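You operate a simulated robot arm through the tools that you are given. There is no shell and no other tool.

The job below is to be done with a simulated two-armed robot. You get a single attempt, and the scene is never put back.

TASK
Swap the neck insert in the mould with green cylinders for the one that the size tag names.
Fine: free the insert latch, stand the old insert on the tray, fit the new one and lock the latch again. Set down upright: steel flanged neck insert. Where these are worked on the way, their far stop is far enough and under half their travel is too little: insert latch.

It is judged by the outcome, as a careful person would: the job done as asked, and still so three seconds after it is handed in. It fails if anything else is knocked over, pushed out of place, dropped, spilled or broken.

THE ROBOT
Two 6-joint arms with two-finger grippers on one trunk that stands fixed in place. Base frame: the origin is at the foot of the trunk, x ahead of it, y to its left, z up. Units: mm, degrees, N and s.
The left shoulder is at [30, 178, 813], the right one opposite. With the tool pointing down near the work surface each hand reaches from about 560 to 760 mm from the base axis, measured 20 degrees to its own side. Payload 2.54 kg a hand.
Tool frame (each hand has its own): the origin (TCP) lies between the finger pads and is the grasp point; the fingertips stand 30 mm ahead of it; z points along the fingers, y is the line along which they close. The gripper opens to 116 mm; its body begins 95 mm behind the TCP.
Orientation is that of the tool frame in the base frame, as a unit quaternion [x, y, z, w]. With the fingers straight down and closing along the base's y, the tool's x points along the base's -x, its y along +y and its z along -z.

THE INTERFACE
- The arms move only by the tool step_arm. It takes "left_series", "right_series" or both (then of equal length, played together; a hand with none holds still); each is a list of rows, each a list of 3 entries, a list of its own where there are three numbers: the turn, a rotation vector about the tool's x, y, z in degrees, then the shift along the tool's x, y, z in cm, then the opening, from 0 (shut) to 1 (fully open). In form: [[[rx, ry, rz], [dx, dy, dz], jaw], ...]. A call has 1 to 20 rows; each row shifts and turns the commanded pose from where the row before left it, along the tool's axes as they then stand. A row lasts 0.2 s, in which the tool goes at most 50 mm and 8.6 degrees; a call with a longer step from one row to the next is refused whole, and so is a gripper value outside its range. A pose out of reach is approached as far as the arm can. The call stops where the force on the tool passes 40 N (or 10 N more than at its start, if that is more) or the arm is blocked; 0.2 s more then pass. Each finger travels about 153 mm/s and halts on what it meets, pressing with about 24 N; the grip force reading is that of the motor and also rises with nothing between the fingers. The clock runs only during rows and for 0.2 s after the last one: add rows that do not move to give the fingers time. The reply holds the time, the measured pose of the TCP, the force on the tool along the base axes, the opening and the grip force, in the units named above and with some noise, with the torque about the TCP (base axes, N m) and any sound that the robot's microphone picked up.
- Cameras (640 x 400 px; columns grow to the right, rows downward): "scene" is now at [42.1, -10.8, 1529.4]; the picture's right is [-0.15, -0.99, 0.00], its down [-0.81, 0.12, -0.58] and it looks along [0.57, -0.09, -0.81] (base axes); focal length 345 px, centre (320, 200). "left" rides on the left gripper at [69, 15, -122] in its tool frame; the picture's right is [-0.21, 0.98, 0.00], its down [-0.83, -0.18, -0.53] and it looks along [-0.52, -0.11, 0.85] (tool axes); focal length 251 px, centre (320, 200). "right" rides on the right gripper at [69, -15, -122] in its tool frame; the picture's right is [0.21, 0.98, 0.00], its down [-0.83, 0.18, -0.53] and it looks along [-0.52, 0.11, 0.85] (tool axes); focal length 251 px, centre (320, 200). There is no depth. A picture from a camera that has moved, and an enlarged one, comes with that camera's place and axes in the base frame and with its lens.
- capture(camera): a new picture of that camera. The clock stands still meanwhile.
- lift_body(by): moves the trunk up (or, below 0, down) by that many mm; the arms and the scene camera ride with it, the base frame stays. It gives what a move gives, with no picture.
- turn_head(pan, tilt): turns the head with the scene camera to pan (to the left, within 143 degrees either way) and tilt (down, from -29 to 69), counted from straight ahead of the robot. It gives what a move gives.
- close_up(camera, box): a new picture of the part [left, top, right, bottom] of that camera's present view, enlarged. The clock stands still meanwhile.
- close_job(): hands the job in; it is judged then, once.

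Places have to be worked out from the pictures, the camera data and where the tool is seen. Open the grippers and draw the arms clear of the work before you hand the job in, unless the task says otherwise.

The tools are called after "Emit:" as a command line: name --argument value ..., lists and objects as JSON in quotes. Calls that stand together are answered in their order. step_arm: Moves the arms, as the interface text tells. Its arguments: {"type":"object","properties":{"left_series":{"type":"array","items":{"type":"array"}},"right_series":{"type":"array","items":{"type":"array"}}},"required":[]} The other tools are called the same way: lift_body (by) moves the trunk up or down; turn_head (pan, tilt) turns the head that bears the scene camera; capture (camera) takes a picture; close_up (camera, box) takes an enlarged picture of a part of a camera's view; close_job () hands the job in.

At the start:

```text
t: 0.0
left_tcp_pos: [528.4, 257.3, 841.3]
left_ee_rot: [0.0, 1.0, 0.0, 0.0]
left_wrist_force: [-0.6, -0.5, 1.0]
left_ft_torque: [0.03, -0.05, 0.03]
left_gripper_width: 116.1
left_grasp_force: 0.0
right_tcp_pos: [479.7, -182.2, 781.1]
right_ee_rot: [0.001, 1.0, -0.001, 0.0]
right_wrist_force: [1.0, 0.1, 0.2]
right_ft_torque: [0.01, 0.01, 0.03]
right_gripper_width: 116.1
right_grasp_force: 0.0
trunk travel left (down, up): [-25.0, 515.0]
head pan, tilt (commanded): [-8.5, 54.5]
```

scene: 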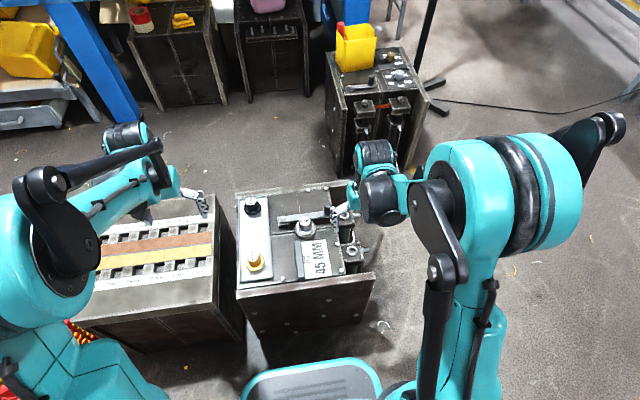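
right: 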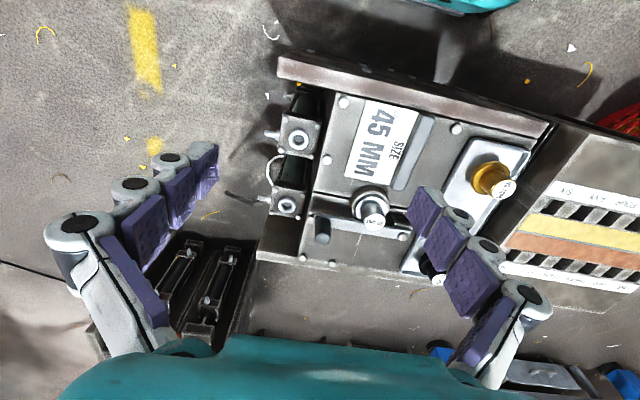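
left: 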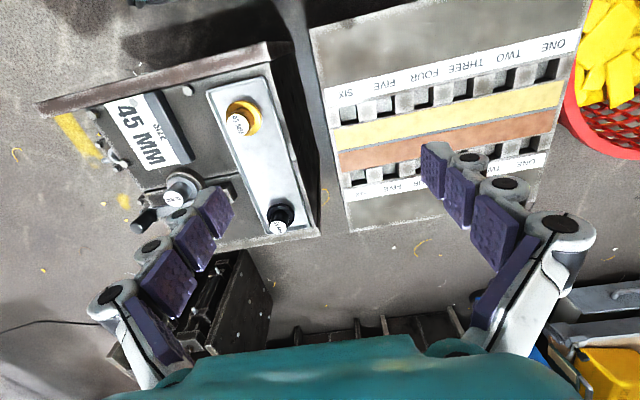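

The scene shows a mould machine with a size tag "45 MM", a tray with a brass and a black insert, and a steel one in the mould. I'll take enlarged views first to read details.

Emit:
close_up --camera "scene" --box '[220, 170, 400, 290]'

Emit:
close_up --camera "right" --box '[240, 40, 560, 280]'

Emit:
close_up --camera "left" --box '[30, 40, 330, 260]'

```text
3.33 times, centred on (310, 230) of scene
camera zoom: at [42.1, -10.8, 1529.4], right [-0.15, -0.99, 0.0], down [-0.81, 0.12, -0.58], along [0.57, -0.09, -0.81], focal length 1150 px, centre (353, 100)
```

zoom: 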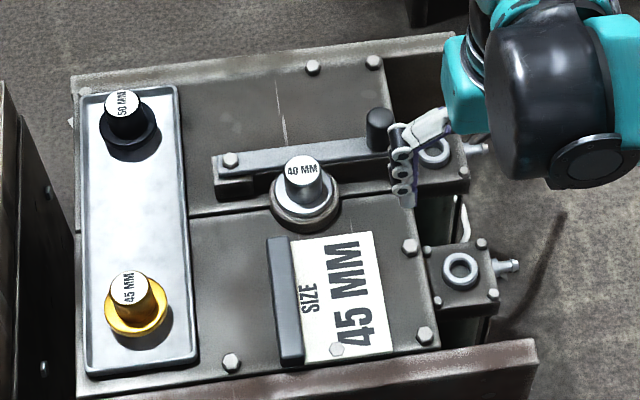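

```text
1.67 times, centred on (400, 160) of right
camera zoom: at [410.8, -196.7, 904.4], right [-0.21, 0.98, 0.0], down [0.83, 0.18, 0.53], along [0.52, 0.11, -0.85], focal length 419 px, centre (187, 267)
```

zoom: 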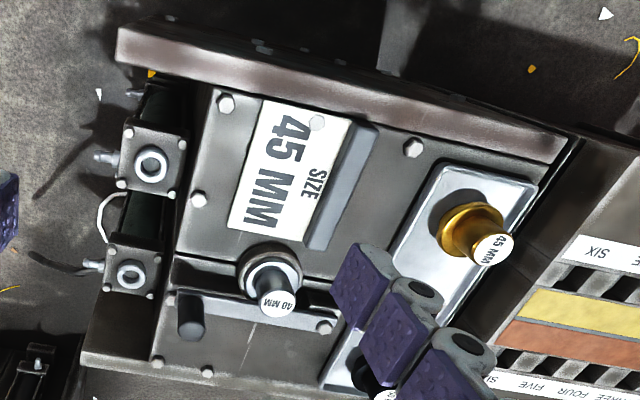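

```text
1.82 times, centred on (180, 150) of left
camera zoom: at [459.0, 272.8, 963.9], right [0.21, 0.98, 0.0], down [0.83, -0.18, 0.53], along [0.52, -0.11, -0.85], focal length 457 px, centre (574, 291)
```

zoom: 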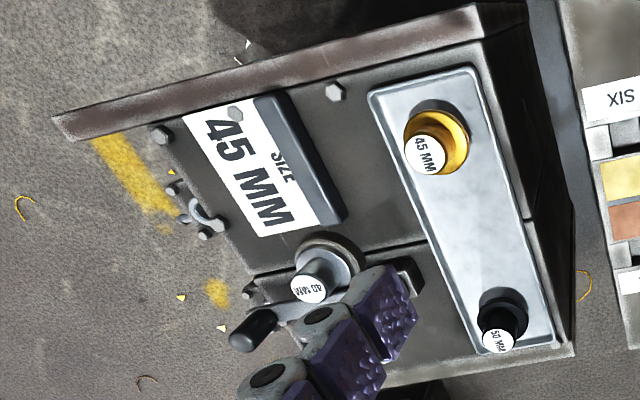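

The tag in the near mould says 45 MM, the brass insert on the tray is 45 MM, and the steel 40 MM is fitted. I need to confirm which mould has "green cylinders", so I look at other machines and the cylinders closely.

Emit:
close_up --camera "scene" --box '[310, 20, 450, 170]'

Emit:
close_up --camera "right" --box '[240, 70, 340, 230]'

Emit:
close_up --camera "scene" --box '[330, 190, 390, 290]'

Emit:
close_up --camera "scene" --box '[120, 0, 330, 110]'

```text
2.67 times, centred on (380, 95) of scene
camera zoom: at [42.1, -10.8, 1529.4], right [-0.15, -0.99, 0.0], down [-0.81, 0.12, -0.58], along [0.57, -0.09, -0.81], focal length 920 px, centre (160, 480)
```

zoom: 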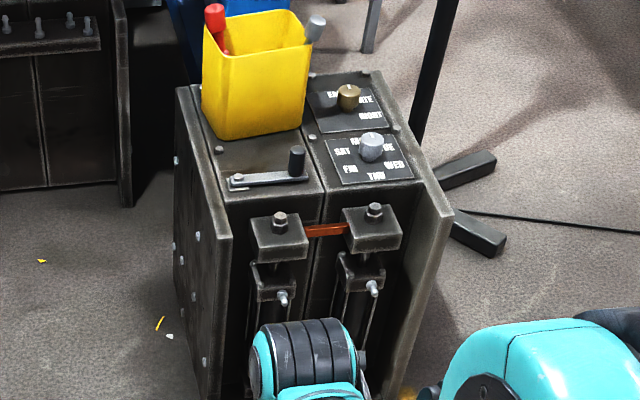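

```text
2.50 times, centred on (290, 150) of right
camera zoom: at [410.8, -196.7, 904.4], right [-0.21, 0.98, 0.0], down [0.83, 0.18, 0.53], along [0.52, 0.11, -0.85], focal length 629 px, centre (395, 325)
```

zoom: 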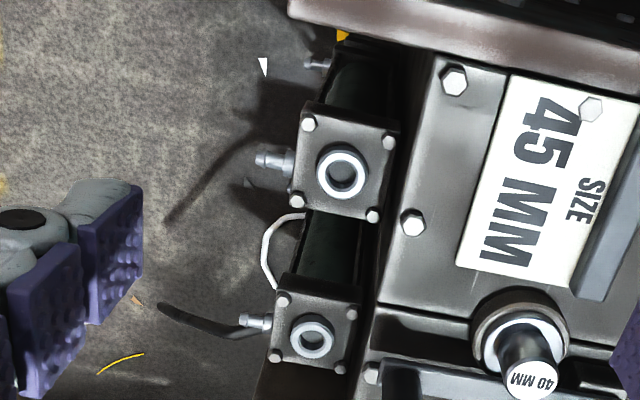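

```text
4.00 times, centred on (360, 240) of scene
camera zoom: at [42.1, -10.8, 1529.4], right [-0.15, -0.99, 0.0], down [-0.81, 0.12, -0.58], along [0.57, -0.09, -0.81], focal length 1381 px, centre (160, 40)
```

zoom: 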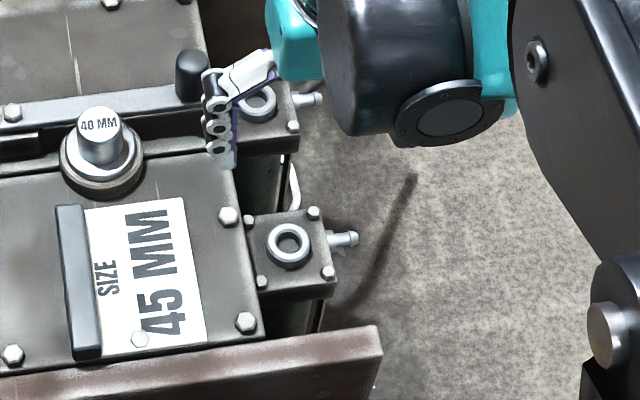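

```text
3.05 times, centred on (225, 55) of scene
camera zoom: at [42.1, -10.8, 1529.4], right [-0.15, -0.99, 0.0], down [-0.81, 0.12, -0.58], along [0.57, -0.09, -0.81], focal length 1052 px, centre (610, 642)
```

zoom: 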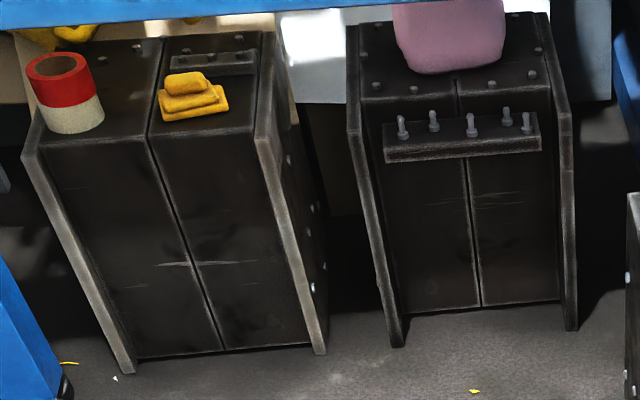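

The near mould has the dark green cylinders, tag 45 MM; triangulation gives steel insert top ≈ (649,-51,556), brass 45 top ≈ (543,123,562), tray rim z≈503. I need to understand the latch, so I zoom in on it.

Emit:
close_up --camera "scene" --box '[275, 195, 345, 240]'

Emit:
close_up --camera "right" --box '[300, 170, 420, 250]'

Emit:
close_up --camera "left" --box '[110, 150, 250, 250]'

```text
8.89 times, centred on (310, 218) of scene
camera zoom: at [42.1, -10.8, 1529.4], right [-0.15, -0.99, 0.0], down [-0.81, 0.12, -0.58], along [0.57, -0.09, -0.81], focal length 3068 px, centre (409, 44)
```

zoom: 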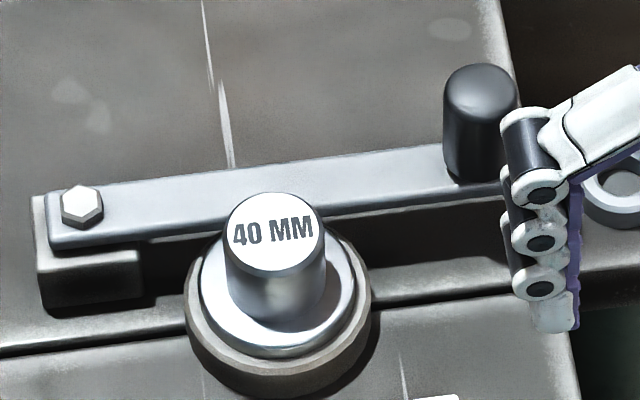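

```text
5.00 times, centred on (360, 210) of right
camera zoom: at [410.8, -196.7, 904.4], right [-0.21, 0.98, 0.0], down [0.83, 0.18, 0.53], along [0.52, 0.11, -0.85], focal length 1257 px, centre (120, 150)
```

zoom: 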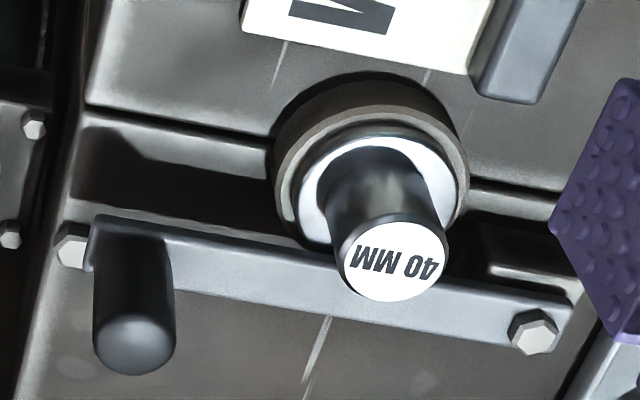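

```text
4.00 times, centred on (180, 200) of left
camera zoom: at [459.0, 272.8, 963.9], right [0.21, 0.98, 0.0], down [0.83, -0.18, 0.53], along [0.52, -0.11, -0.85], focal length 1006 px, centre (880, 200)
```

zoom: 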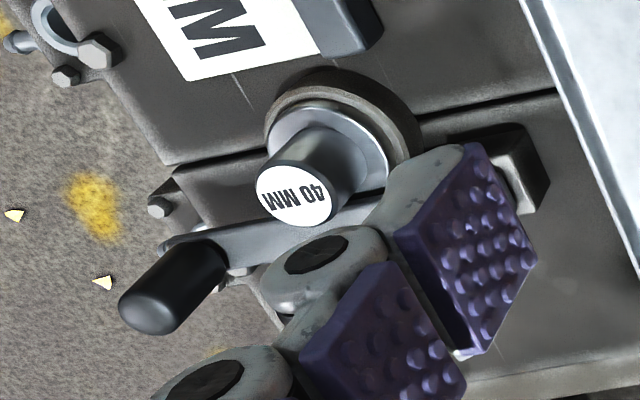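

The latch is a flat bar pivoting about a bolt at its left end (≈(680,20)) with an upright knob at its right end (≈(685,-134), top z≈579); it overlaps the flange from the far side, so it should swing away from the robot. I'll bring the right hand above the area for a better camera look.

Emit:
step_arm --right_series '[[[0, 0, 0], [-1.675, 2.725, 1.9], 1], [[0, 0, 0], [-1.675, 2.725, 1.9], 1], [[0, 0, 0], [-1.675, 2.725, 1.9], 1], [[0, 0, 0], [-1.675, 2.725, 1.9], 1], [[0, 0, 0], [0, 0, 0], 1]]'

Emit:
capture --camera "right"

Emit:
capture --camera "scene"

```text
t: 1.2
left_tcp_pos: [526.7, 257.0, 841.6]
left_ee_rot: [0.0, 1.0, 0.0, -0.001]
left_wrist_force: [0.3, 0.0, -1.1]
left_ft_torque: [0.01, -0.01, -0.01]
left_gripper_width: 116.1
left_grasp_force: 0.0
right_tcp_pos: [546.5, -75.2, 704.7]
right_ee_rot: [0.0, 1.0, 0.0, 0.0]
right_wrist_force: [0.2, 0.4, -0.5]
right_ft_torque: [-0.01, -0.02, 0.01]
right_gripper_width: 116.0
right_grasp_force: 0.0
trunk travel left (down, up): [-25.0, 515.0]
head pan, tilt (commanded): [-8.5, 54.5]
```

```text
taken
camera right: at [478.3, -90.2, 828.1], right [-0.21, 0.98, 0.0], down [0.83, 0.18, 0.53], along [0.52, 0.11, -0.85], focal length 251 px, centre (320, 200)
```

right: 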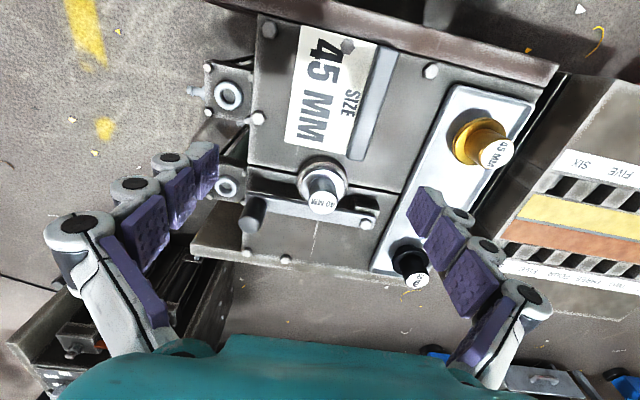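

```text
taken
camera scene: at [41.9, -10.9, 1529.5], right [-0.15, -0.99, 0.0], down [-0.81, 0.12, -0.58], along [0.57, -0.09, -0.81], focal length 345 px, centre (320, 200)
```

scene: 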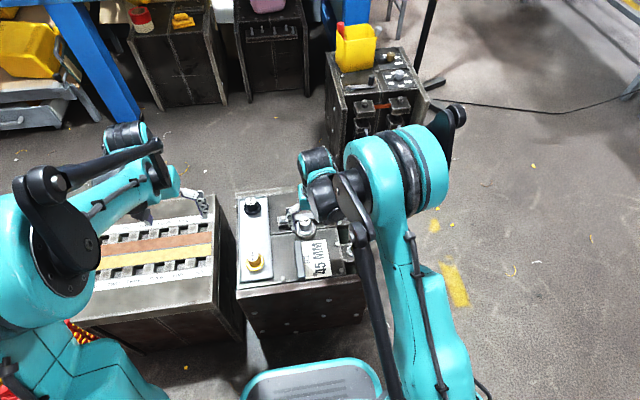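

Good view. I zoom into the latch, the seat and the brass insert from this hand camera.

Emit:
close_up --camera "right" --box '[220, 140, 400, 260]'

Emit:
close_up --camera "right" --box '[360, 70, 560, 290]'

Emit:
close_up --camera "right" --box '[280, 145, 385, 225]'

```text
3.33 times, centred on (310, 200) of right
camera zoom: at [478.3, -90.2, 828.1], right [-0.21, 0.98, 0.0], down [0.83, 0.18, 0.53], along [0.52, 0.11, -0.85], focal length 838 px, centre (353, 200)
```

zoom: 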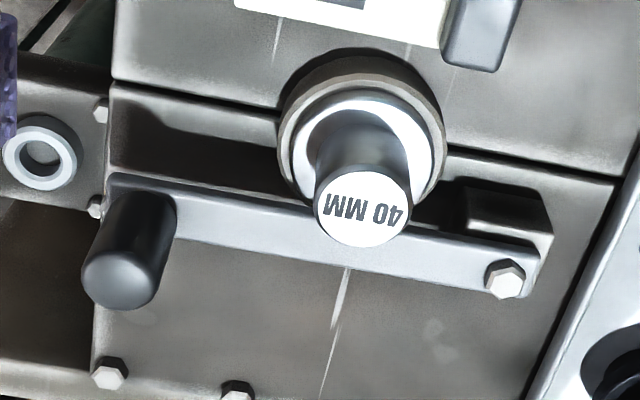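

```text
1.82 times, centred on (460, 180) of right
camera zoom: at [478.3, -90.2, 828.1], right [-0.21, 0.98, 0.0], down [0.83, 0.18, 0.53], along [0.52, 0.11, -0.85], focal length 457 px, centre (66, 236)
```

zoom: 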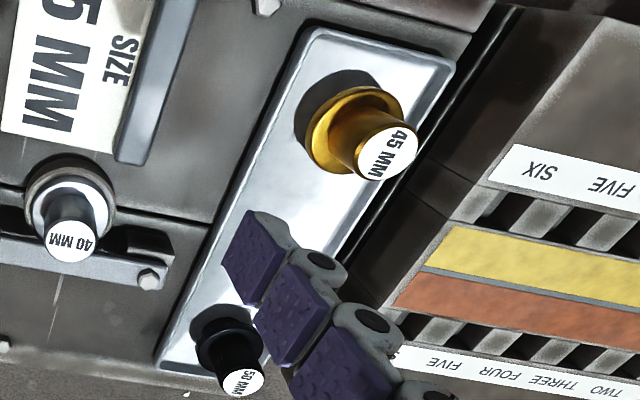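

```text
5.00 times, centred on (332, 185) of right
camera zoom: at [478.3, -90.2, 828.1], right [-0.21, 0.98, 0.0], down [0.83, 0.18, 0.53], along [0.52, 0.11, -0.85], focal length 1257 px, centre (258, 275)
```

zoom: 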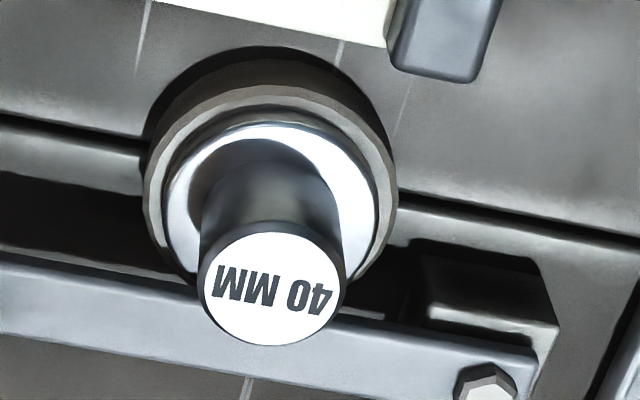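

From several views: steel insert top ≈ (648,-51,558), flange top ≈ 522–525, latch bar top ≈ 534, knob ≈ (686,-135), top z ≈ 579, pivot bolt ≈ (681,20). I'll move the right hand above the knob, jaws half open, and tilt it forward 30° to gain reach for the swing away from the robot.

Emit:
step_arm --right_series '[[[0, 0, 0], [-3.49, -1.5, 1.62], 0.8], [[0, 0, 0], [-3.49, -1.5, 1.62], 0.6], [[0, 0, 0], [-3.49, -1.5, 1.62], 0.5], [[0, 0, 0], [-3.48, -1.5, 1.6], 0.5], [[0, -7.5, 0], [0, 0, 0], 0.5], [[0, -7.5, 0], [0, 0, 0], 0.5], [[0, -7.5, 0], [0, 0, 0], 0.5], [[0, -7.5, 0], [0, 0, 0], 0.5], [[0, 0, 0], [0, 0, 0], 0.5]]'

Emit:
capture --camera "right"

Emit:
capture --camera "scene"

Emit:
capture --camera "left"

```text
t: 3.2
left_tcp_pos: [528.5, 256.9, 841.9]
left_ee_rot: [0.001, 1.0, 0.0, -0.001]
left_wrist_force: [0.2, -0.3, 0.2]
left_ft_torque: [0.02, -0.02, -0.01]
left_gripper_width: 116.2
left_grasp_force: 0.0
right_tcp_pos: [685.7, -133.7, 639.2]
right_ee_rot: [0.0, 0.966, 0.0, 0.26]
right_wrist_force: [-0.3, 0.7, 0.2]
right_ft_torque: [0.03, 0.03, 0.02]
right_gripper_width: 57.9
right_grasp_force: 0.2
trunk travel left (down, up): [-25.0, 515.0]
head pan, tilt (commanded): [-8.5, 54.5]
```

```text
taken
camera right: at [565.7, -148.3, 713.0], right [-0.19, 0.98, -0.11], down [0.45, 0.18, 0.88], along [0.87, 0.11, -0.47], focal length 251 px, centre (320, 200)
```

right: 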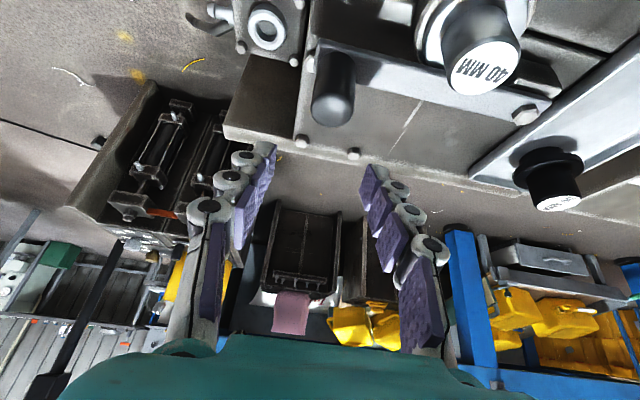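

```text
taken
camera scene: at [42.3, -10.8, 1529.4], right [-0.15, -0.99, 0.0], down [-0.81, 0.12, -0.58], along [0.57, -0.09, -0.81], focal length 345 px, centre (320, 200)
```

scene: 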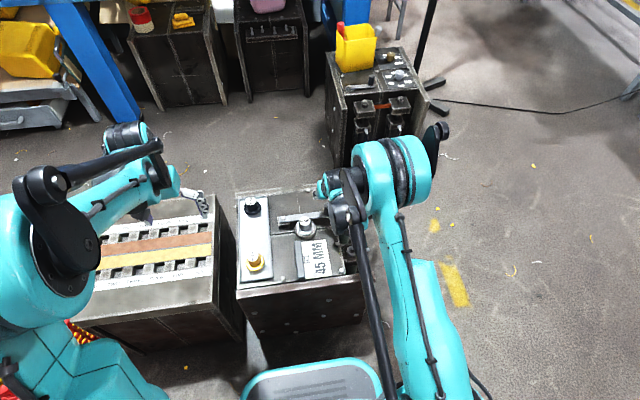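

```text
taken
camera left: at [459.1, 272.8, 963.9], right [0.21, 0.98, 0.0], down [0.83, -0.18, 0.53], along [0.52, -0.11, -0.85], focal length 251 px, centre (320, 200)
```

left: 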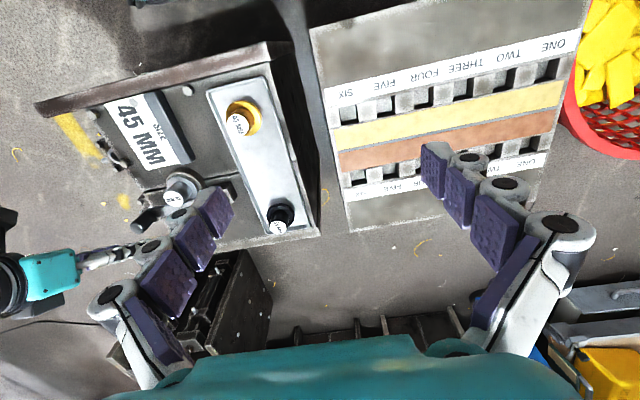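

The knob appears about where predicted. I'll zoom to refine its lateral position.

Emit:
close_up --camera "right" --box '[240, 10, 430, 140]'

Emit:
close_up --camera "scene" --box '[270, 170, 360, 230]'

Emit:
close_up --camera "left" --box '[70, 160, 230, 270]'

```text
3.08 times, centred on (335, 75) of right
camera zoom: at [565.7, -148.3, 713.0], right [-0.19, 0.98, -0.11], down [0.45, 0.18, 0.88], along [0.87, 0.11, -0.47], focal length 774 px, centre (274, 585)
```

zoom: 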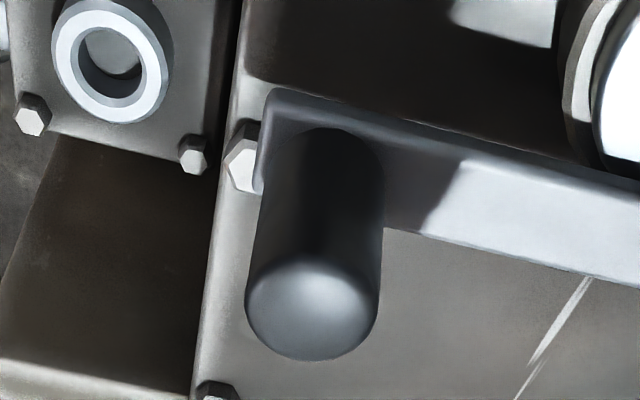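

```text
6.67 times, centred on (315, 200) of scene
camera zoom: at [42.3, -10.8, 1529.4], right [-0.15, -0.99, 0.0], down [-0.81, 0.12, -0.58], along [0.57, -0.09, -0.81], focal length 2301 px, centre (353, 200)
```

zoom: 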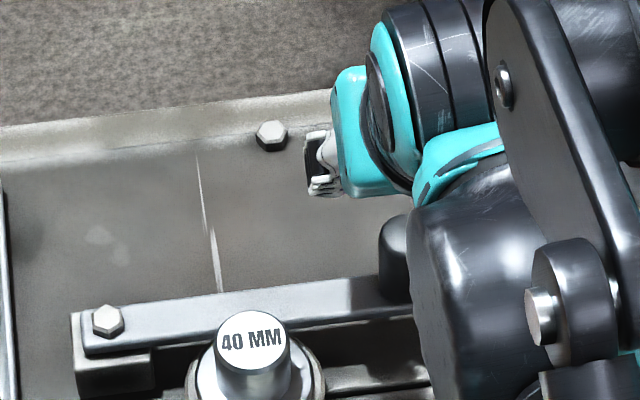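

```text
3.64 times, centred on (150, 215) of left
camera zoom: at [459.1, 272.8, 963.9], right [0.21, 0.98, 0.0], down [0.83, -0.18, 0.53], along [0.52, -0.11, -0.85], focal length 914 px, centre (938, 146)
```

zoom: 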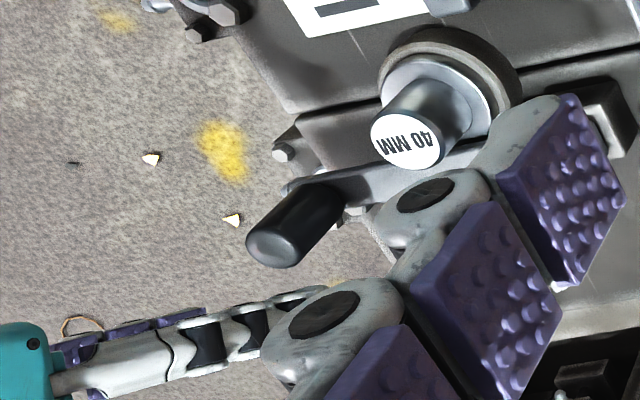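

Knob axis ≈ (686,-132.5). I descend straight down around the knob to TCP z≈570 with jaws open 58 mm, then look again.

Emit:
step_arm --right_series '[[[0, 0, 0], [0.85, 0.12, 1.47], 0.5], [[0, 0, 0], [0.85, 0, 1.47], 0.5], [[0, 0, 0], [0.85, 0, 1.47], 0.5], [[0, 0, 0], [0.9, 0, 1.56], 0.5], [[0, 0, 0], [0, 0, 0], 0.5]]'

Emit:
capture --camera "right"

Emit:
close_up --camera "left" --box '[70, 160, 230, 270]'

```text
t: 4.4
left_tcp_pos: [528.8, 258.5, 841.9]
left_ee_rot: [0.0, 1.0, 0.0, -0.001]
left_wrist_force: [0.6, 0.2, -0.4]
left_ft_torque: [0.0, 0.0, 0.0]
left_gripper_width: 115.8
left_grasp_force: 0.0
right_tcp_pos: [687.9, -134.0, 571.5]
right_ee_rot: [0.0, 0.966, -0.001, 0.259]
right_wrist_force: [-0.1, -0.2, -0.6]
right_ft_torque: [-0.02, -0.03, 0.0]
right_gripper_width: 58.1
right_grasp_force: 0.0
trunk travel left (down, up): [-25.0, 515.0]
head pan, tilt (commanded): [-8.5, 54.5]
```

```text
taken
camera right: at [566.2, -148.5, 643.6], right [-0.19, 0.98, -0.11], down [0.45, 0.18, 0.88], along [0.87, 0.11, -0.47], focal length 251 px, centre (320, 200)
```

right: 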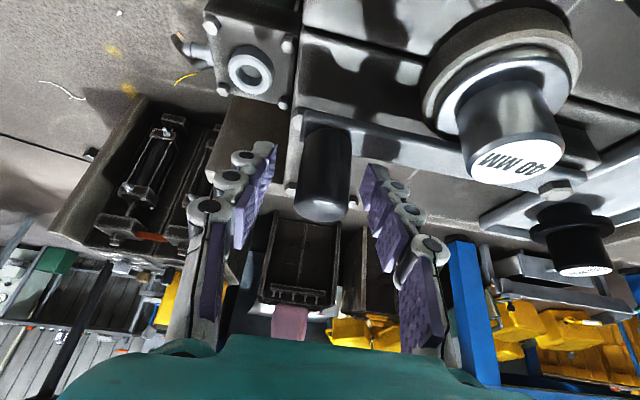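

```text
3.64 times, centred on (150, 215) of left
camera zoom: at [459.0, 272.8, 964.0], right [0.21, 0.98, 0.0], down [0.83, -0.18, 0.53], along [0.52, -0.11, -0.85], focal length 914 px, centre (938, 146)
```

zoom: 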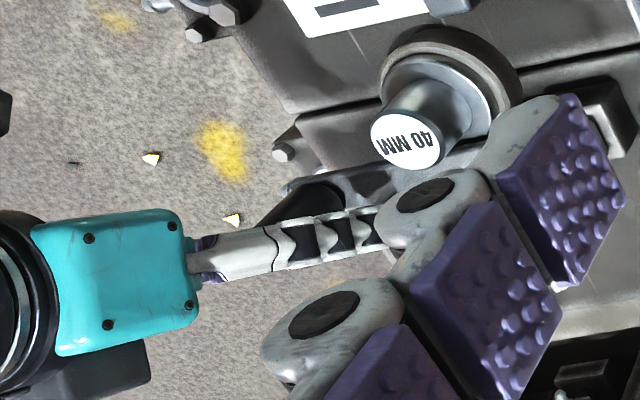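

The knob sits midway between the fingers. I close on it and try the first ~10° of the swing away from the robot along the arc about the bolt.

Emit:
step_arm --right_series '[[[0, 0, 0], [0, 0, 0], 0.15], [[0, 0, 0], [0, 0, 0], 0.15], [[0, 0, 0], [-0.575, 0.05, 0.33], 0.15], [[0, 0, 0], [-0.575, 0.06, 0.33], 0.15], [[0, 0, 0], [-0.57, 0.11, 0.33], 0.15], [[0, 0, 0], [-0.57, 0.12, 0.33], 0.15]]'

Emit:
capture --camera "right"

Emit:
close_up --camera "scene" --box '[270, 170, 360, 230]'

```text
t: 5.8
left_tcp_pos: [527.8, 257.4, 842.3]
left_ee_rot: [0.0, 1.0, 0.0, -0.001]
left_wrist_force: [-0.3, 0.2, -0.8]
left_ft_torque: [-0.02, 0.0, 0.03]
left_gripper_width: 116.0
left_grasp_force: 0.1
right_tcp_pos: [714.5, -130.0, 572.0]
right_ee_rot: [0.002, 0.966, -0.001, 0.259]
right_wrist_force: [0.1, -10.9, -1.1]
right_ft_torque: [-0.09, -0.19, 0.35]
right_gripper_width: 25.7
right_grasp_force: 44.8
trunk travel left (down, up): [-25.0, 515.0]
head pan, tilt (commanded): [-8.5, 54.5]
```

```text
taken
camera right: at [592.5, -146.0, 643.6], right [-0.18, 0.98, -0.11], down [0.45, 0.18, 0.88], along [0.87, 0.11, -0.47], focal length 251 px, centre (320, 200)
```

right: 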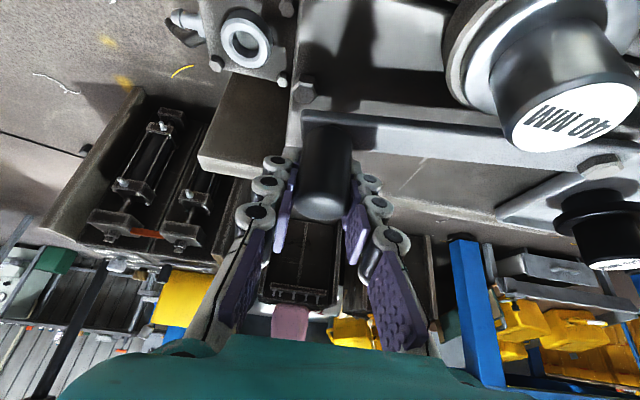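

```text
6.67 times, centred on (315, 200) of scene
camera zoom: at [42.2, -11.7, 1529.4], right [-0.15, -0.99, 0.0], down [-0.81, 0.12, -0.58], along [0.57, -0.09, -0.81], focal length 2301 px, centre (353, 200)
```

zoom: 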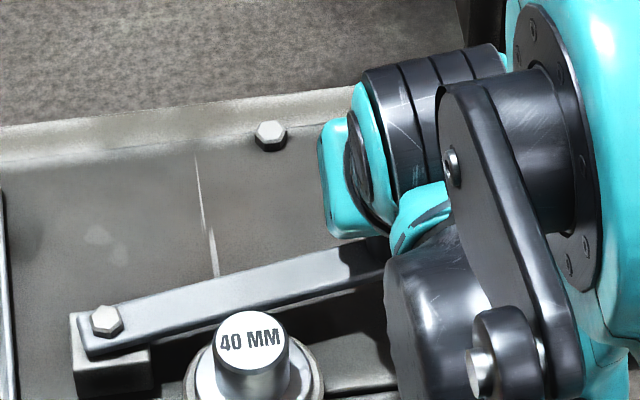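

The bar swings as expected (now ~10°). There's an 11 N side load in y, so I trim y slightly and continue the arc to ~25°.

Emit:
step_arm --right_series '[[[0, 0, 0], [-0.563, 0.0, 0.325], 0.15], [[0, 0, 0], [-0.554, 0.17, 0.32], 0.15], [[0, 0, 0], [-0.55, 0.2, 0.318], 0.15], [[0, 0, 0], [-0.541, 0.24, 0.313], 0.15], [[0, 0, 0], [-0.528, 0.27, 0.305], 0.15], [[0, 0, 0], [-0.52, 0.29, 0.3], 0.15]]'

Emit:
close_up --camera "scene" --box '[270, 170, 360, 230]'

```text
t: 7.4
left_tcp_pos: [526.4, 260.9, 841.9]
left_ee_rot: [-0.001, 1.0, 0.0, -0.001]
left_wrist_force: [-0.3, -0.4, -1.0]
left_ft_torque: [-0.03, 0.0, 0.0]
left_gripper_width: 116.0
left_grasp_force: 0.1
right_tcp_pos: [752.2, -121.8, 571.3]
right_ee_rot: [0.002, 0.966, -0.004, 0.259]
right_wrist_force: [5.3, -14.0, 1.5]
right_ft_torque: [0.06, 0.62, 0.26]
right_gripper_width: 25.2
right_grasp_force: 45.6
trunk travel left (down, up): [-25.0, 515.0]
head pan, tilt (commanded): [-8.5, 54.5]
stopped in row 6 (right hand): the force on the tool passed its limit at 40 N (the readings are from after the stop); the commanded pose is now the measured one
```

```text
6.67 times, centred on (315, 200) of scene
camera zoom: at [42.6, -10.6, 1529.3], right [-0.15, -0.99, 0.0], down [-0.81, 0.12, -0.58], along [0.57, -0.09, -0.81], focal length 2301 px, centre (353, 200)
```

zoom: 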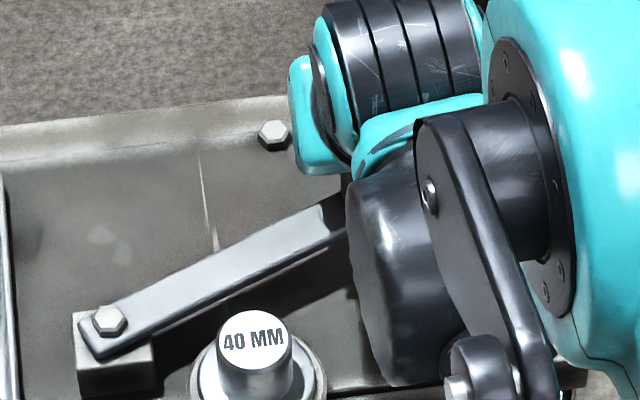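

The push stopped at ≈24° of swing. I look at whether this is the latch's far stop.

Emit:
capture --camera "right"

Emit:
close_up --camera "left" --box '[70, 160, 230, 270]'

Emit:
capture --camera "scene"

```text
taken
camera right: at [630.6, -135.1, 643.4], right [-0.18, 0.98, -0.12], down [0.45, 0.19, 0.87], along [0.88, 0.11, -0.47], focal length 251 px, centre (320, 200)
```

right: 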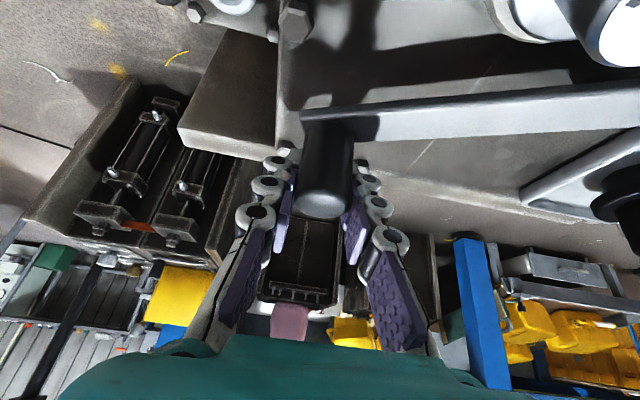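

```text
3.64 times, centred on (150, 215) of left
camera zoom: at [458.5, 274.6, 963.7], right [0.21, 0.98, 0.0], down [0.83, -0.18, 0.53], along [0.52, -0.11, -0.85], focal length 914 px, centre (938, 146)
```

zoom: 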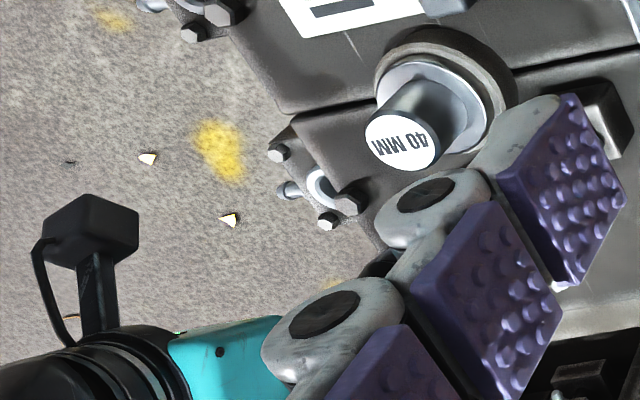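

```text
taken
camera scene: at [42.6, -10.6, 1529.3], right [-0.15, -0.99, 0.0], down [-0.81, 0.12, -0.58], along [0.57, -0.09, -0.81], focal length 345 px, centre (320, 200)
```

scene: 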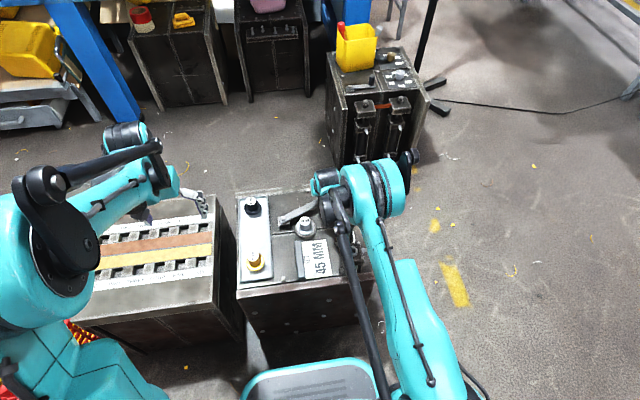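

Test: push a few mm further along the tangent to see if it is a hard stop.

Emit:
step_arm --right_series '[[[0, 0, 0], [-0.234, 0.1, 0.135], 0.15], [[0, 0, 0], [-0.234, 0.135, 0.135], 0.15], [[0, 0, 0], [-0.234, 0.135, 0.135], 0.15]]'

Emit:
close_up --camera "scene" --box '[270, 170, 360, 230]'

```text
t: 8.2
left_tcp_pos: [527.9, 256.4, 843.1]
left_ee_rot: [0.0, 1.0, 0.001, 0.0]
left_wrist_force: [-0.1, 0.2, 0.2]
left_ft_torque: [-0.02, -0.02, -0.04]
left_gripper_width: 116.1
left_grasp_force: 0.0
right_tcp_pos: [759.7, -117.4, 571.9]
right_ee_rot: [0.002, 0.966, -0.004, 0.26]
right_wrist_force: [10.3, -25.9, 8.3]
right_ft_torque: [-0.01, 0.52, 0.6]
right_gripper_width: 25.3
right_grasp_force: 45.1
trunk travel left (down, up): [-25.0, 515.0]
head pan, tilt (commanded): [-8.5, 54.5]
```

```text
6.67 times, centred on (315, 200) of scene
camera zoom: at [42.0, -12.7, 1529.5], right [-0.15, -0.99, 0.0], down [-0.81, 0.12, -0.58], along [0.57, -0.09, -0.81], focal length 2301 px, centre (353, 200)
```

zoom: 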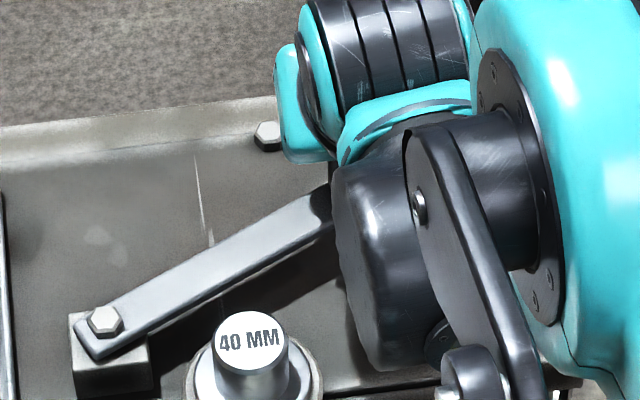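

It is still moving, and the load points radially outward (my arc is slightly too tight), so no stop yet. I relax outward ~2.5 mm and continue.

Emit:
step_arm --right_series '[[[0, 0, 0], [-0.108, -0.22, 0.063], 0.15], [[0, 0, 0], [-0.52, 0.34, 0.3], 0.15], [[0, 0, 0], [-0.507, 0.366, 0.293], 0.15], [[0, 0, 0], [-0.494, 0.38, 0.285], 0.15]]'

Emit:
close_up --camera "scene" --box '[270, 170, 360, 230]'

```text
t: 9.2
left_tcp_pos: [528.3, 256.7, 841.8]
left_ee_rot: [0.0, 1.0, 0.001, 0.0]
left_wrist_force: [-0.4, -0.3, 0.0]
left_ft_torque: [-0.02, -0.03, 0.0]
left_gripper_width: 116.0
left_grasp_force: 0.0
right_tcp_pos: [778.8, -108.1, 571.2]
right_ee_rot: [0.001, 0.966, -0.003, 0.259]
right_wrist_force: [12.0, -19.9, 2.5]
right_ft_torque: [0.02, 0.02, 0.54]
right_gripper_width: 25.1
right_grasp_force: 45.1
trunk travel left (down, up): [-25.0, 515.0]
head pan, tilt (commanded): [-8.5, 54.5]
```

```text
6.67 times, centred on (315, 200) of scene
camera zoom: at [42.8, -12.2, 1529.4], right [-0.15, -0.99, 0.0], down [-0.81, 0.12, -0.58], along [0.57, -0.09, -0.81], focal length 2301 px, centre (353, 200)
```

zoom: 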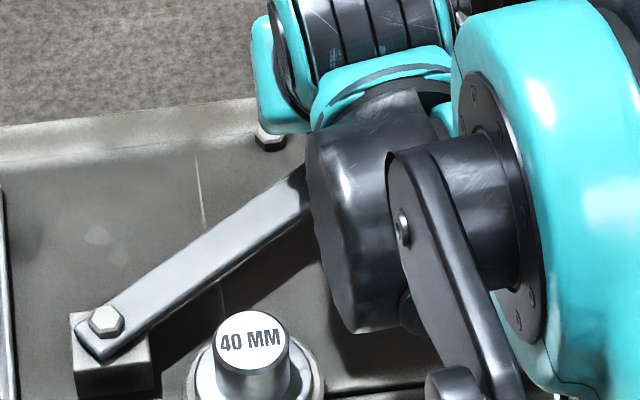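

Residual side load persists; maybe the knob is slipping in the pads. I check with the hand camera.

Emit:
capture --camera "right"

Emit:
close_up --camera "right" --box '[240, 60, 420, 240]'

```text
taken
camera right: at [657.1, -122.5, 643.3], right [-0.18, 0.98, -0.11], down [0.45, 0.18, 0.88], along [0.88, 0.11, -0.47], focal length 251 px, centre (320, 200)
```

right: 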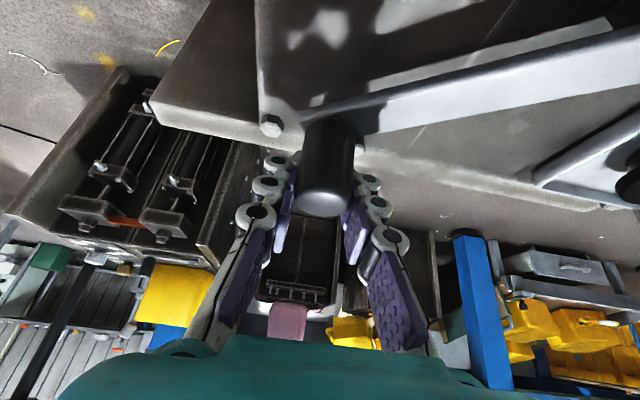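

```text
2.22 times, centred on (330, 150) of right
camera zoom: at [657.1, -122.5, 643.3], right [-0.18, 0.98, -0.11], down [0.45, 0.18, 0.88], along [0.88, 0.11, -0.47], focal length 559 px, centre (298, 311)
```

zoom: 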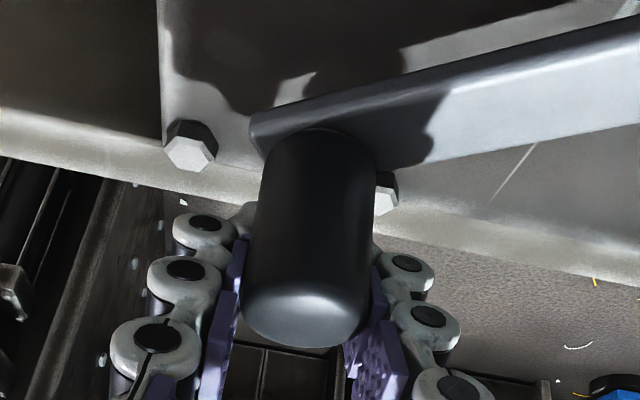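

The knob is still well inside the pads. I do a small diagnostic shift of -2 mm in y to see how the side load responds.

Emit:
step_arm --right_series '[[[0, 0, 0], [0, -0.2, 0], 0.15], [[0, 0, 0], [0, 0, 0], 0.15]]'

```text
t: 9.8
left_tcp_pos: [526.8, 258.6, 842.9]
left_ee_rot: [0.0, 1.0, -0.001, 0.0]
left_wrist_force: [1.2, 0.0, -0.5]
left_ft_torque: [0.03, 0.01, 0.0]
left_gripper_width: 115.9
left_grasp_force: 0.1
right_tcp_pos: [778.6, -108.0, 571.5]
right_ee_rot: [0.001, 0.965, -0.001, 0.261]
right_wrist_force: [9.0, -10.3, 2.5]
right_ft_torque: [0.17, -0.23, -0.05]
right_gripper_width: 25.2
right_grasp_force: 44.7
trunk travel left (down, up): [-25.0, 515.0]
head pan, tilt (commanded): [-8.5, 54.5]
```

The load drops as I move outward, so the real pivot lies a little further out than I assumed (≈(690,21)). I continue along the corrected arc.

Emit:
step_arm --right_series '[[[0, 0, 0], [-0.13, -0.15, 0.075], 0.15], [[0, 0, 0], [-0.476, 0.38, 0.275], 0.15], [[0, 0, 0], [-0.459, 0.4, 0.265], 0.15], [[0, 0, 0], [-0.442, 0.43, 0.255], 0.15], [[0, 0, 0], [-0.424, 0.45, 0.245], 0.15]]'

Emit:
close_up --camera "scene" --box '[270, 170, 360, 230]'

```text
t: 11.0
left_tcp_pos: [527.1, 258.7, 841.8]
left_ee_rot: [-0.002, 1.0, 0.0, -0.001]
left_wrist_force: [0.1, 0.1, 0.7]
left_ft_torque: [0.02, 0.01, -0.01]
left_gripper_width: 115.8
left_grasp_force: 0.1
right_tcp_pos: [801.1, -92.4, 572.1]
right_ee_rot: [0.001, 0.966, -0.003, 0.26]
right_wrist_force: [-7.8, 7.8, -12.5]
right_ft_torque: [0.17, -0.24, 0.05]
right_gripper_width: 25.0
right_grasp_force: 44.9
trunk travel left (down, up): [-25.0, 515.0]
head pan, tilt (commanded): [-8.5, 54.5]
```

```text
6.67 times, centred on (315, 200) of scene
camera zoom: at [43.1, -10.3, 1529.3], right [-0.15, -0.99, 0.0], down [-0.81, 0.12, -0.58], along [0.57, -0.09, -0.82], focal length 2301 px, centre (353, 200)
```

zoom: 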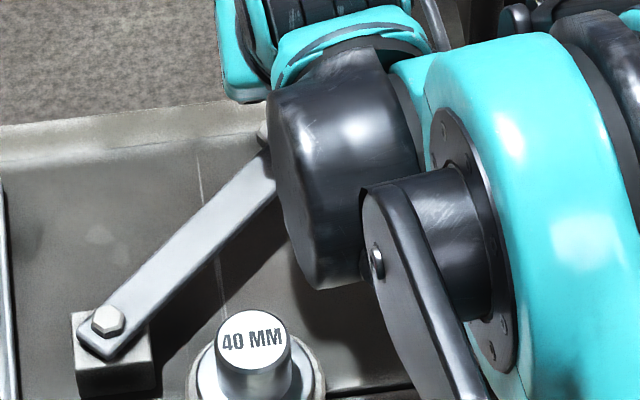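

Forces are now small (~45° swung). I keep going on the arc to find the far stop.

Emit:
step_arm --right_series '[[[0, 0, 0], [-0.355, 0.54, 0.205], 0.15], [[0, 0, 0], [-0.394, 0.505, 0.228], 0.15], [[0, 0, 0], [-0.372, 0.525, 0.215], 0.15], [[0, 0, 0], [-0.355, 0.54, 0.205], 0.15]]'

Emit:
close_up --camera "scene" --box '[270, 150, 360, 230]'

Emit:
capture --camera "right"

```text
t: 12.0
left_tcp_pos: [528.7, 258.3, 841.6]
left_ee_rot: [-0.001, 1.0, 0.001, -0.001]
left_wrist_force: [0.4, 0.2, -0.4]
left_ft_torque: [0.0, 0.04, -0.02]
left_gripper_width: 116.2
left_grasp_force: 0.2
right_tcp_pos: [820.5, -75.9, 571.5]
right_ee_rot: [0.002, 0.965, -0.003, 0.261]
right_wrist_force: [6.7, -6.4, -4.7]
right_ft_torque: [-0.04, 0.05, 0.24]
right_gripper_width: 24.4
right_grasp_force: 44.5
trunk travel left (down, up): [-25.0, 515.0]
head pan, tilt (commanded): [-8.5, 54.5]
```

```text
5.00 times, centred on (315, 190) of scene
camera zoom: at [43.5, -11.5, 1529.4], right [-0.15, -0.99, 0.0], down [-0.81, 0.12, -0.58], along [0.57, -0.09, -0.82], focal length 1726 px, centre (345, 250)
```

zoom: 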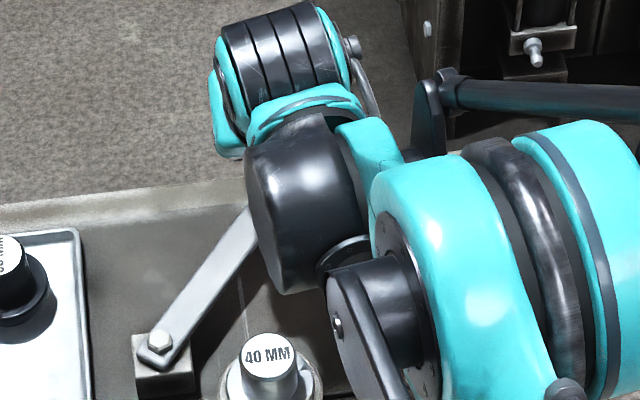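

```text
taken
camera right: at [698.1, -89.2, 643.3], right [-0.18, 0.98, -0.11], down [0.45, 0.18, 0.88], along [0.88, 0.11, -0.47], focal length 251 px, centre (320, 200)
```

right: 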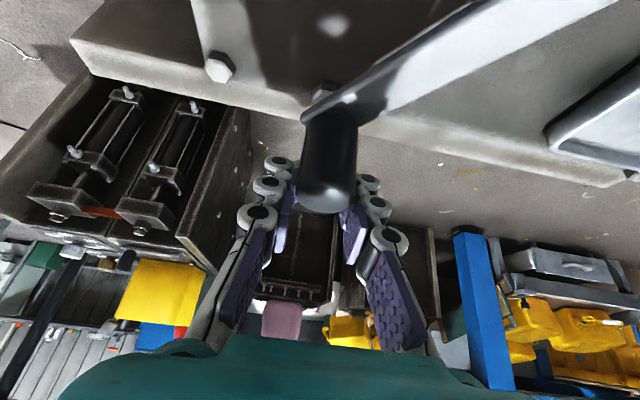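

The camera shows the knob at ≈(805,-74), i.e. it slid ~15 mm toward the near edge of the pads while the bar reached ≈52°. I re-grip: open a bit, shift back 14 mm in x, close again.

Emit:
step_arm --right_series '[[[0, 0, 0], [0, 0, 0], 0.4], [[0, 0, 0], [0.6, 0.05, -0.35], 0.4], [[0, 0, 0], [0.6, 0.05, -0.35], 0.4], [[0, 0, 0], [0, 0, 0], 0.4]]'

Emit:
close_up --camera "right" --box '[220, 60, 440, 240]'

Emit:
close_up --camera "scene" --box '[270, 150, 360, 230]'

```text
t: 13.0
left_tcp_pos: [527.1, 259.2, 840.9]
left_ee_rot: [0.0, 1.0, 0.001, 0.0]
left_wrist_force: [0.5, -0.5, 0.2]
left_ft_torque: [0.0, -0.03, -0.01]
left_gripper_width: 116.0
left_grasp_force: 0.0
right_tcp_pos: [802.9, -71.6, 573.0]
right_ee_rot: [0.0, 0.966, -0.002, 0.26]
right_wrist_force: [-0.8, 0.9, -0.6]
right_ft_torque: [-0.03, 0.01, 0.0]
right_gripper_width: 46.2
right_grasp_force: 0.1
trunk travel left (down, up): [-25.0, 515.0]
head pan, tilt (commanded): [-8.5, 54.5]
```

```text
2.22 times, centred on (330, 150) of right
camera zoom: at [682.7, -85.7, 643.8], right [-0.18, 0.98, -0.11], down [0.45, 0.18, 0.88], along [0.88, 0.11, -0.47], focal length 559 px, centre (298, 311)
```

zoom: 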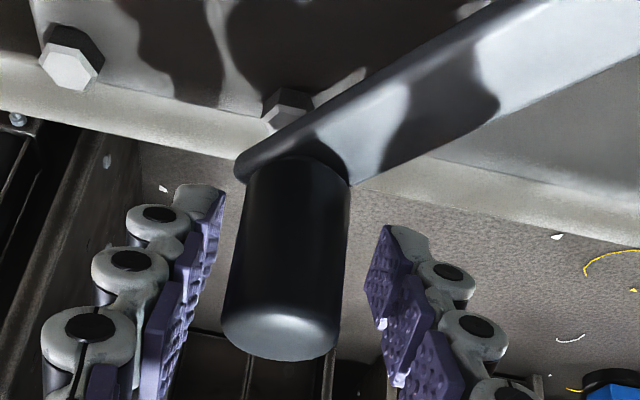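

```text
5.00 times, centred on (315, 190) of scene
camera zoom: at [42.2, -10.7, 1529.4], right [-0.15, -0.99, 0.0], down [-0.81, 0.12, -0.58], along [0.57, -0.09, -0.81], focal length 1726 px, centre (345, 250)
```

zoom: 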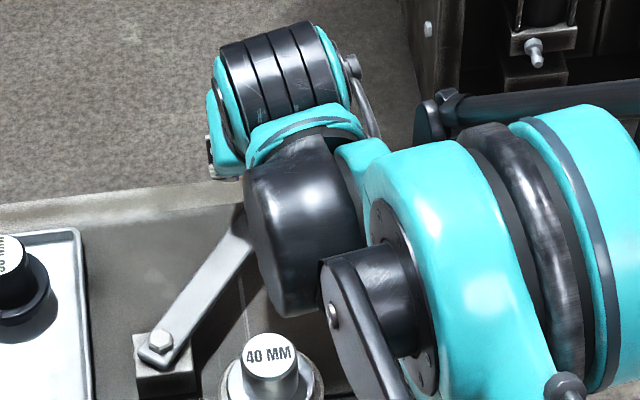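

The knob is centred between the open fingers again; I close and continue along the arc.

Emit:
step_arm --right_series '[[[0, 0, 0], [-0.346, -0.1, 0.2], 0.4], [[0, 0, 0], [0, 0, 0], 0.15], [[0, 0, 0], [0, 0, 0], 0.15], [[0, 0, 0], [-0.338, 0.53, 0.195], 0.15], [[0, 0, 0], [-0.312, 0.55, 0.18], 0.15], [[0, 0, 0], [-0.294, 0.565, 0.17], 0.15], [[0, 0, 0], [-0.273, 0.58, 0.158], 0.15]]'

Emit:
close_up --camera "right" --box '[220, 60, 440, 240]'

Emit:
close_up --camera "scene" --box '[270, 150, 360, 230]'

```text
t: 14.3
left_tcp_pos: [525.6, 259.7, 843.5]
left_ee_rot: [-0.001, 1.0, 0.0, 0.002]
left_wrist_force: [0.8, -0.1, 0.2]
left_ft_torque: [0.01, -0.01, -0.01]
left_gripper_width: 116.3
left_grasp_force: 0.0
right_tcp_pos: [813.3, -66.8, 570.8]
right_ee_rot: [0.003, 0.967, -0.009, 0.256]
right_wrist_force: [-20.4, -20.8, 8.6]
right_ft_torque: [-0.25, 0.6, 0.12]
right_gripper_width: 26.0
right_grasp_force: 45.0
trunk travel left (down, up): [-25.0, 515.0]
head pan, tilt (commanded): [-8.5, 54.5]
stopped in row 6 (right hand): the force on the tool passed its limit at 44 N (the readings are from after the stop); the commanded pose is now the measured one
```

```text
2.22 times, centred on (330, 150) of right
camera zoom: at [693.6, -80.2, 644.6], right [-0.18, 0.98, -0.12], down [0.46, 0.19, 0.87], along [0.87, 0.1, -0.48], focal length 559 px, centre (298, 311)
```

zoom: 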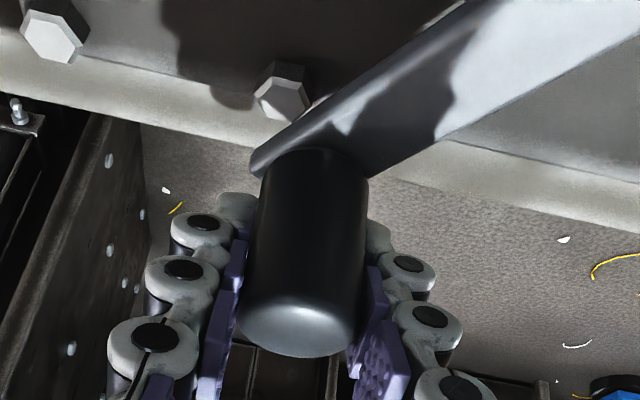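

```text
5.00 times, centred on (315, 190) of scene
camera zoom: at [39.2, -11.4, 1529.6], right [-0.15, -0.99, 0.0], down [-0.8, 0.12, -0.58], along [0.57, -0.09, -0.81], focal length 1726 px, centre (345, 250)
```

zoom: 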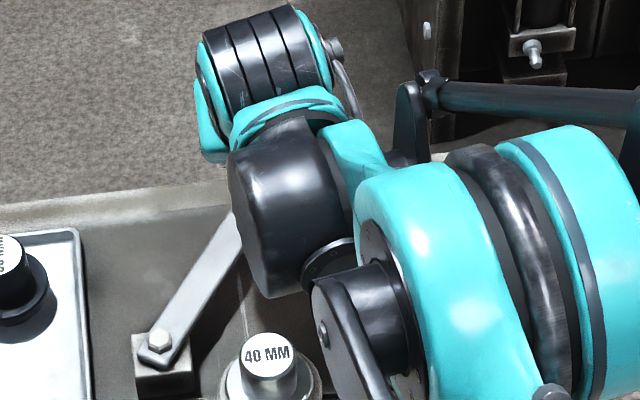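

The load now opposes the motion directly: the far stop is at ≈56° of swing. I open the fingers, lift straight up and check that the bar stays.

Emit:
step_arm --right_series '[[[0, 0, 0], [0, 0, 0], 0.4], [[0, 0, 0], [0, 0, 0], 0.4], [[0, 0, 0], [-1.0, 0, -1.73], 0.4], [[0, 0, 0], [-1.5, 0, -2.6], 0.4], [[0, 0, 0], [-1.5, 0, -2.6], 0.4], [[0, 0, 0], [-1.0, 0, -1.73], 0.4]]'

Emit:
capture --camera "right"

```text
t: 15.7
left_tcp_pos: [526.9, 259.5, 842.0]
left_ee_rot: [-0.002, 1.0, 0.0, 0.0]
left_wrist_force: [-0.2, 0.0, 0.3]
left_ft_torque: [-0.01, 0.0, -0.01]
left_gripper_width: 115.8
left_grasp_force: 0.1
right_tcp_pos: [816.2, -63.2, 669.1]
right_ee_rot: [0.003, 0.966, -0.006, 0.257]
right_wrist_force: [-0.1, 0.4, -0.1]
right_ft_torque: [0.02, 0.0, 0.02]
right_gripper_width: 46.5
right_grasp_force: 0.0
trunk travel left (down, up): [-25.0, 515.0]
head pan, tilt (commanded): [-8.5, 54.5]
```

```text
taken
camera right: at [695.9, -76.3, 742.6], right [-0.18, 0.98, -0.12], down [0.45, 0.19, 0.87], along [0.87, 0.1, -0.48], focal length 251 px, centre (320, 200)
```

right: 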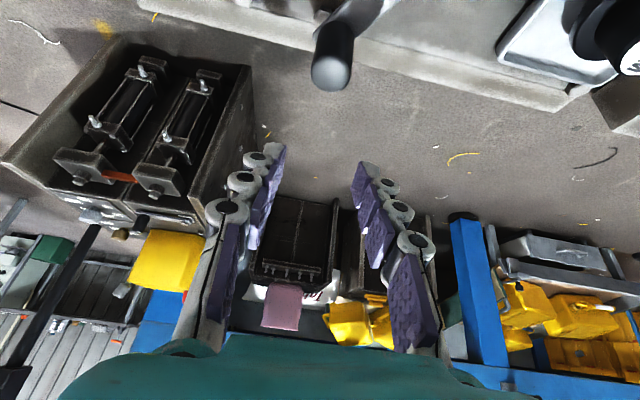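

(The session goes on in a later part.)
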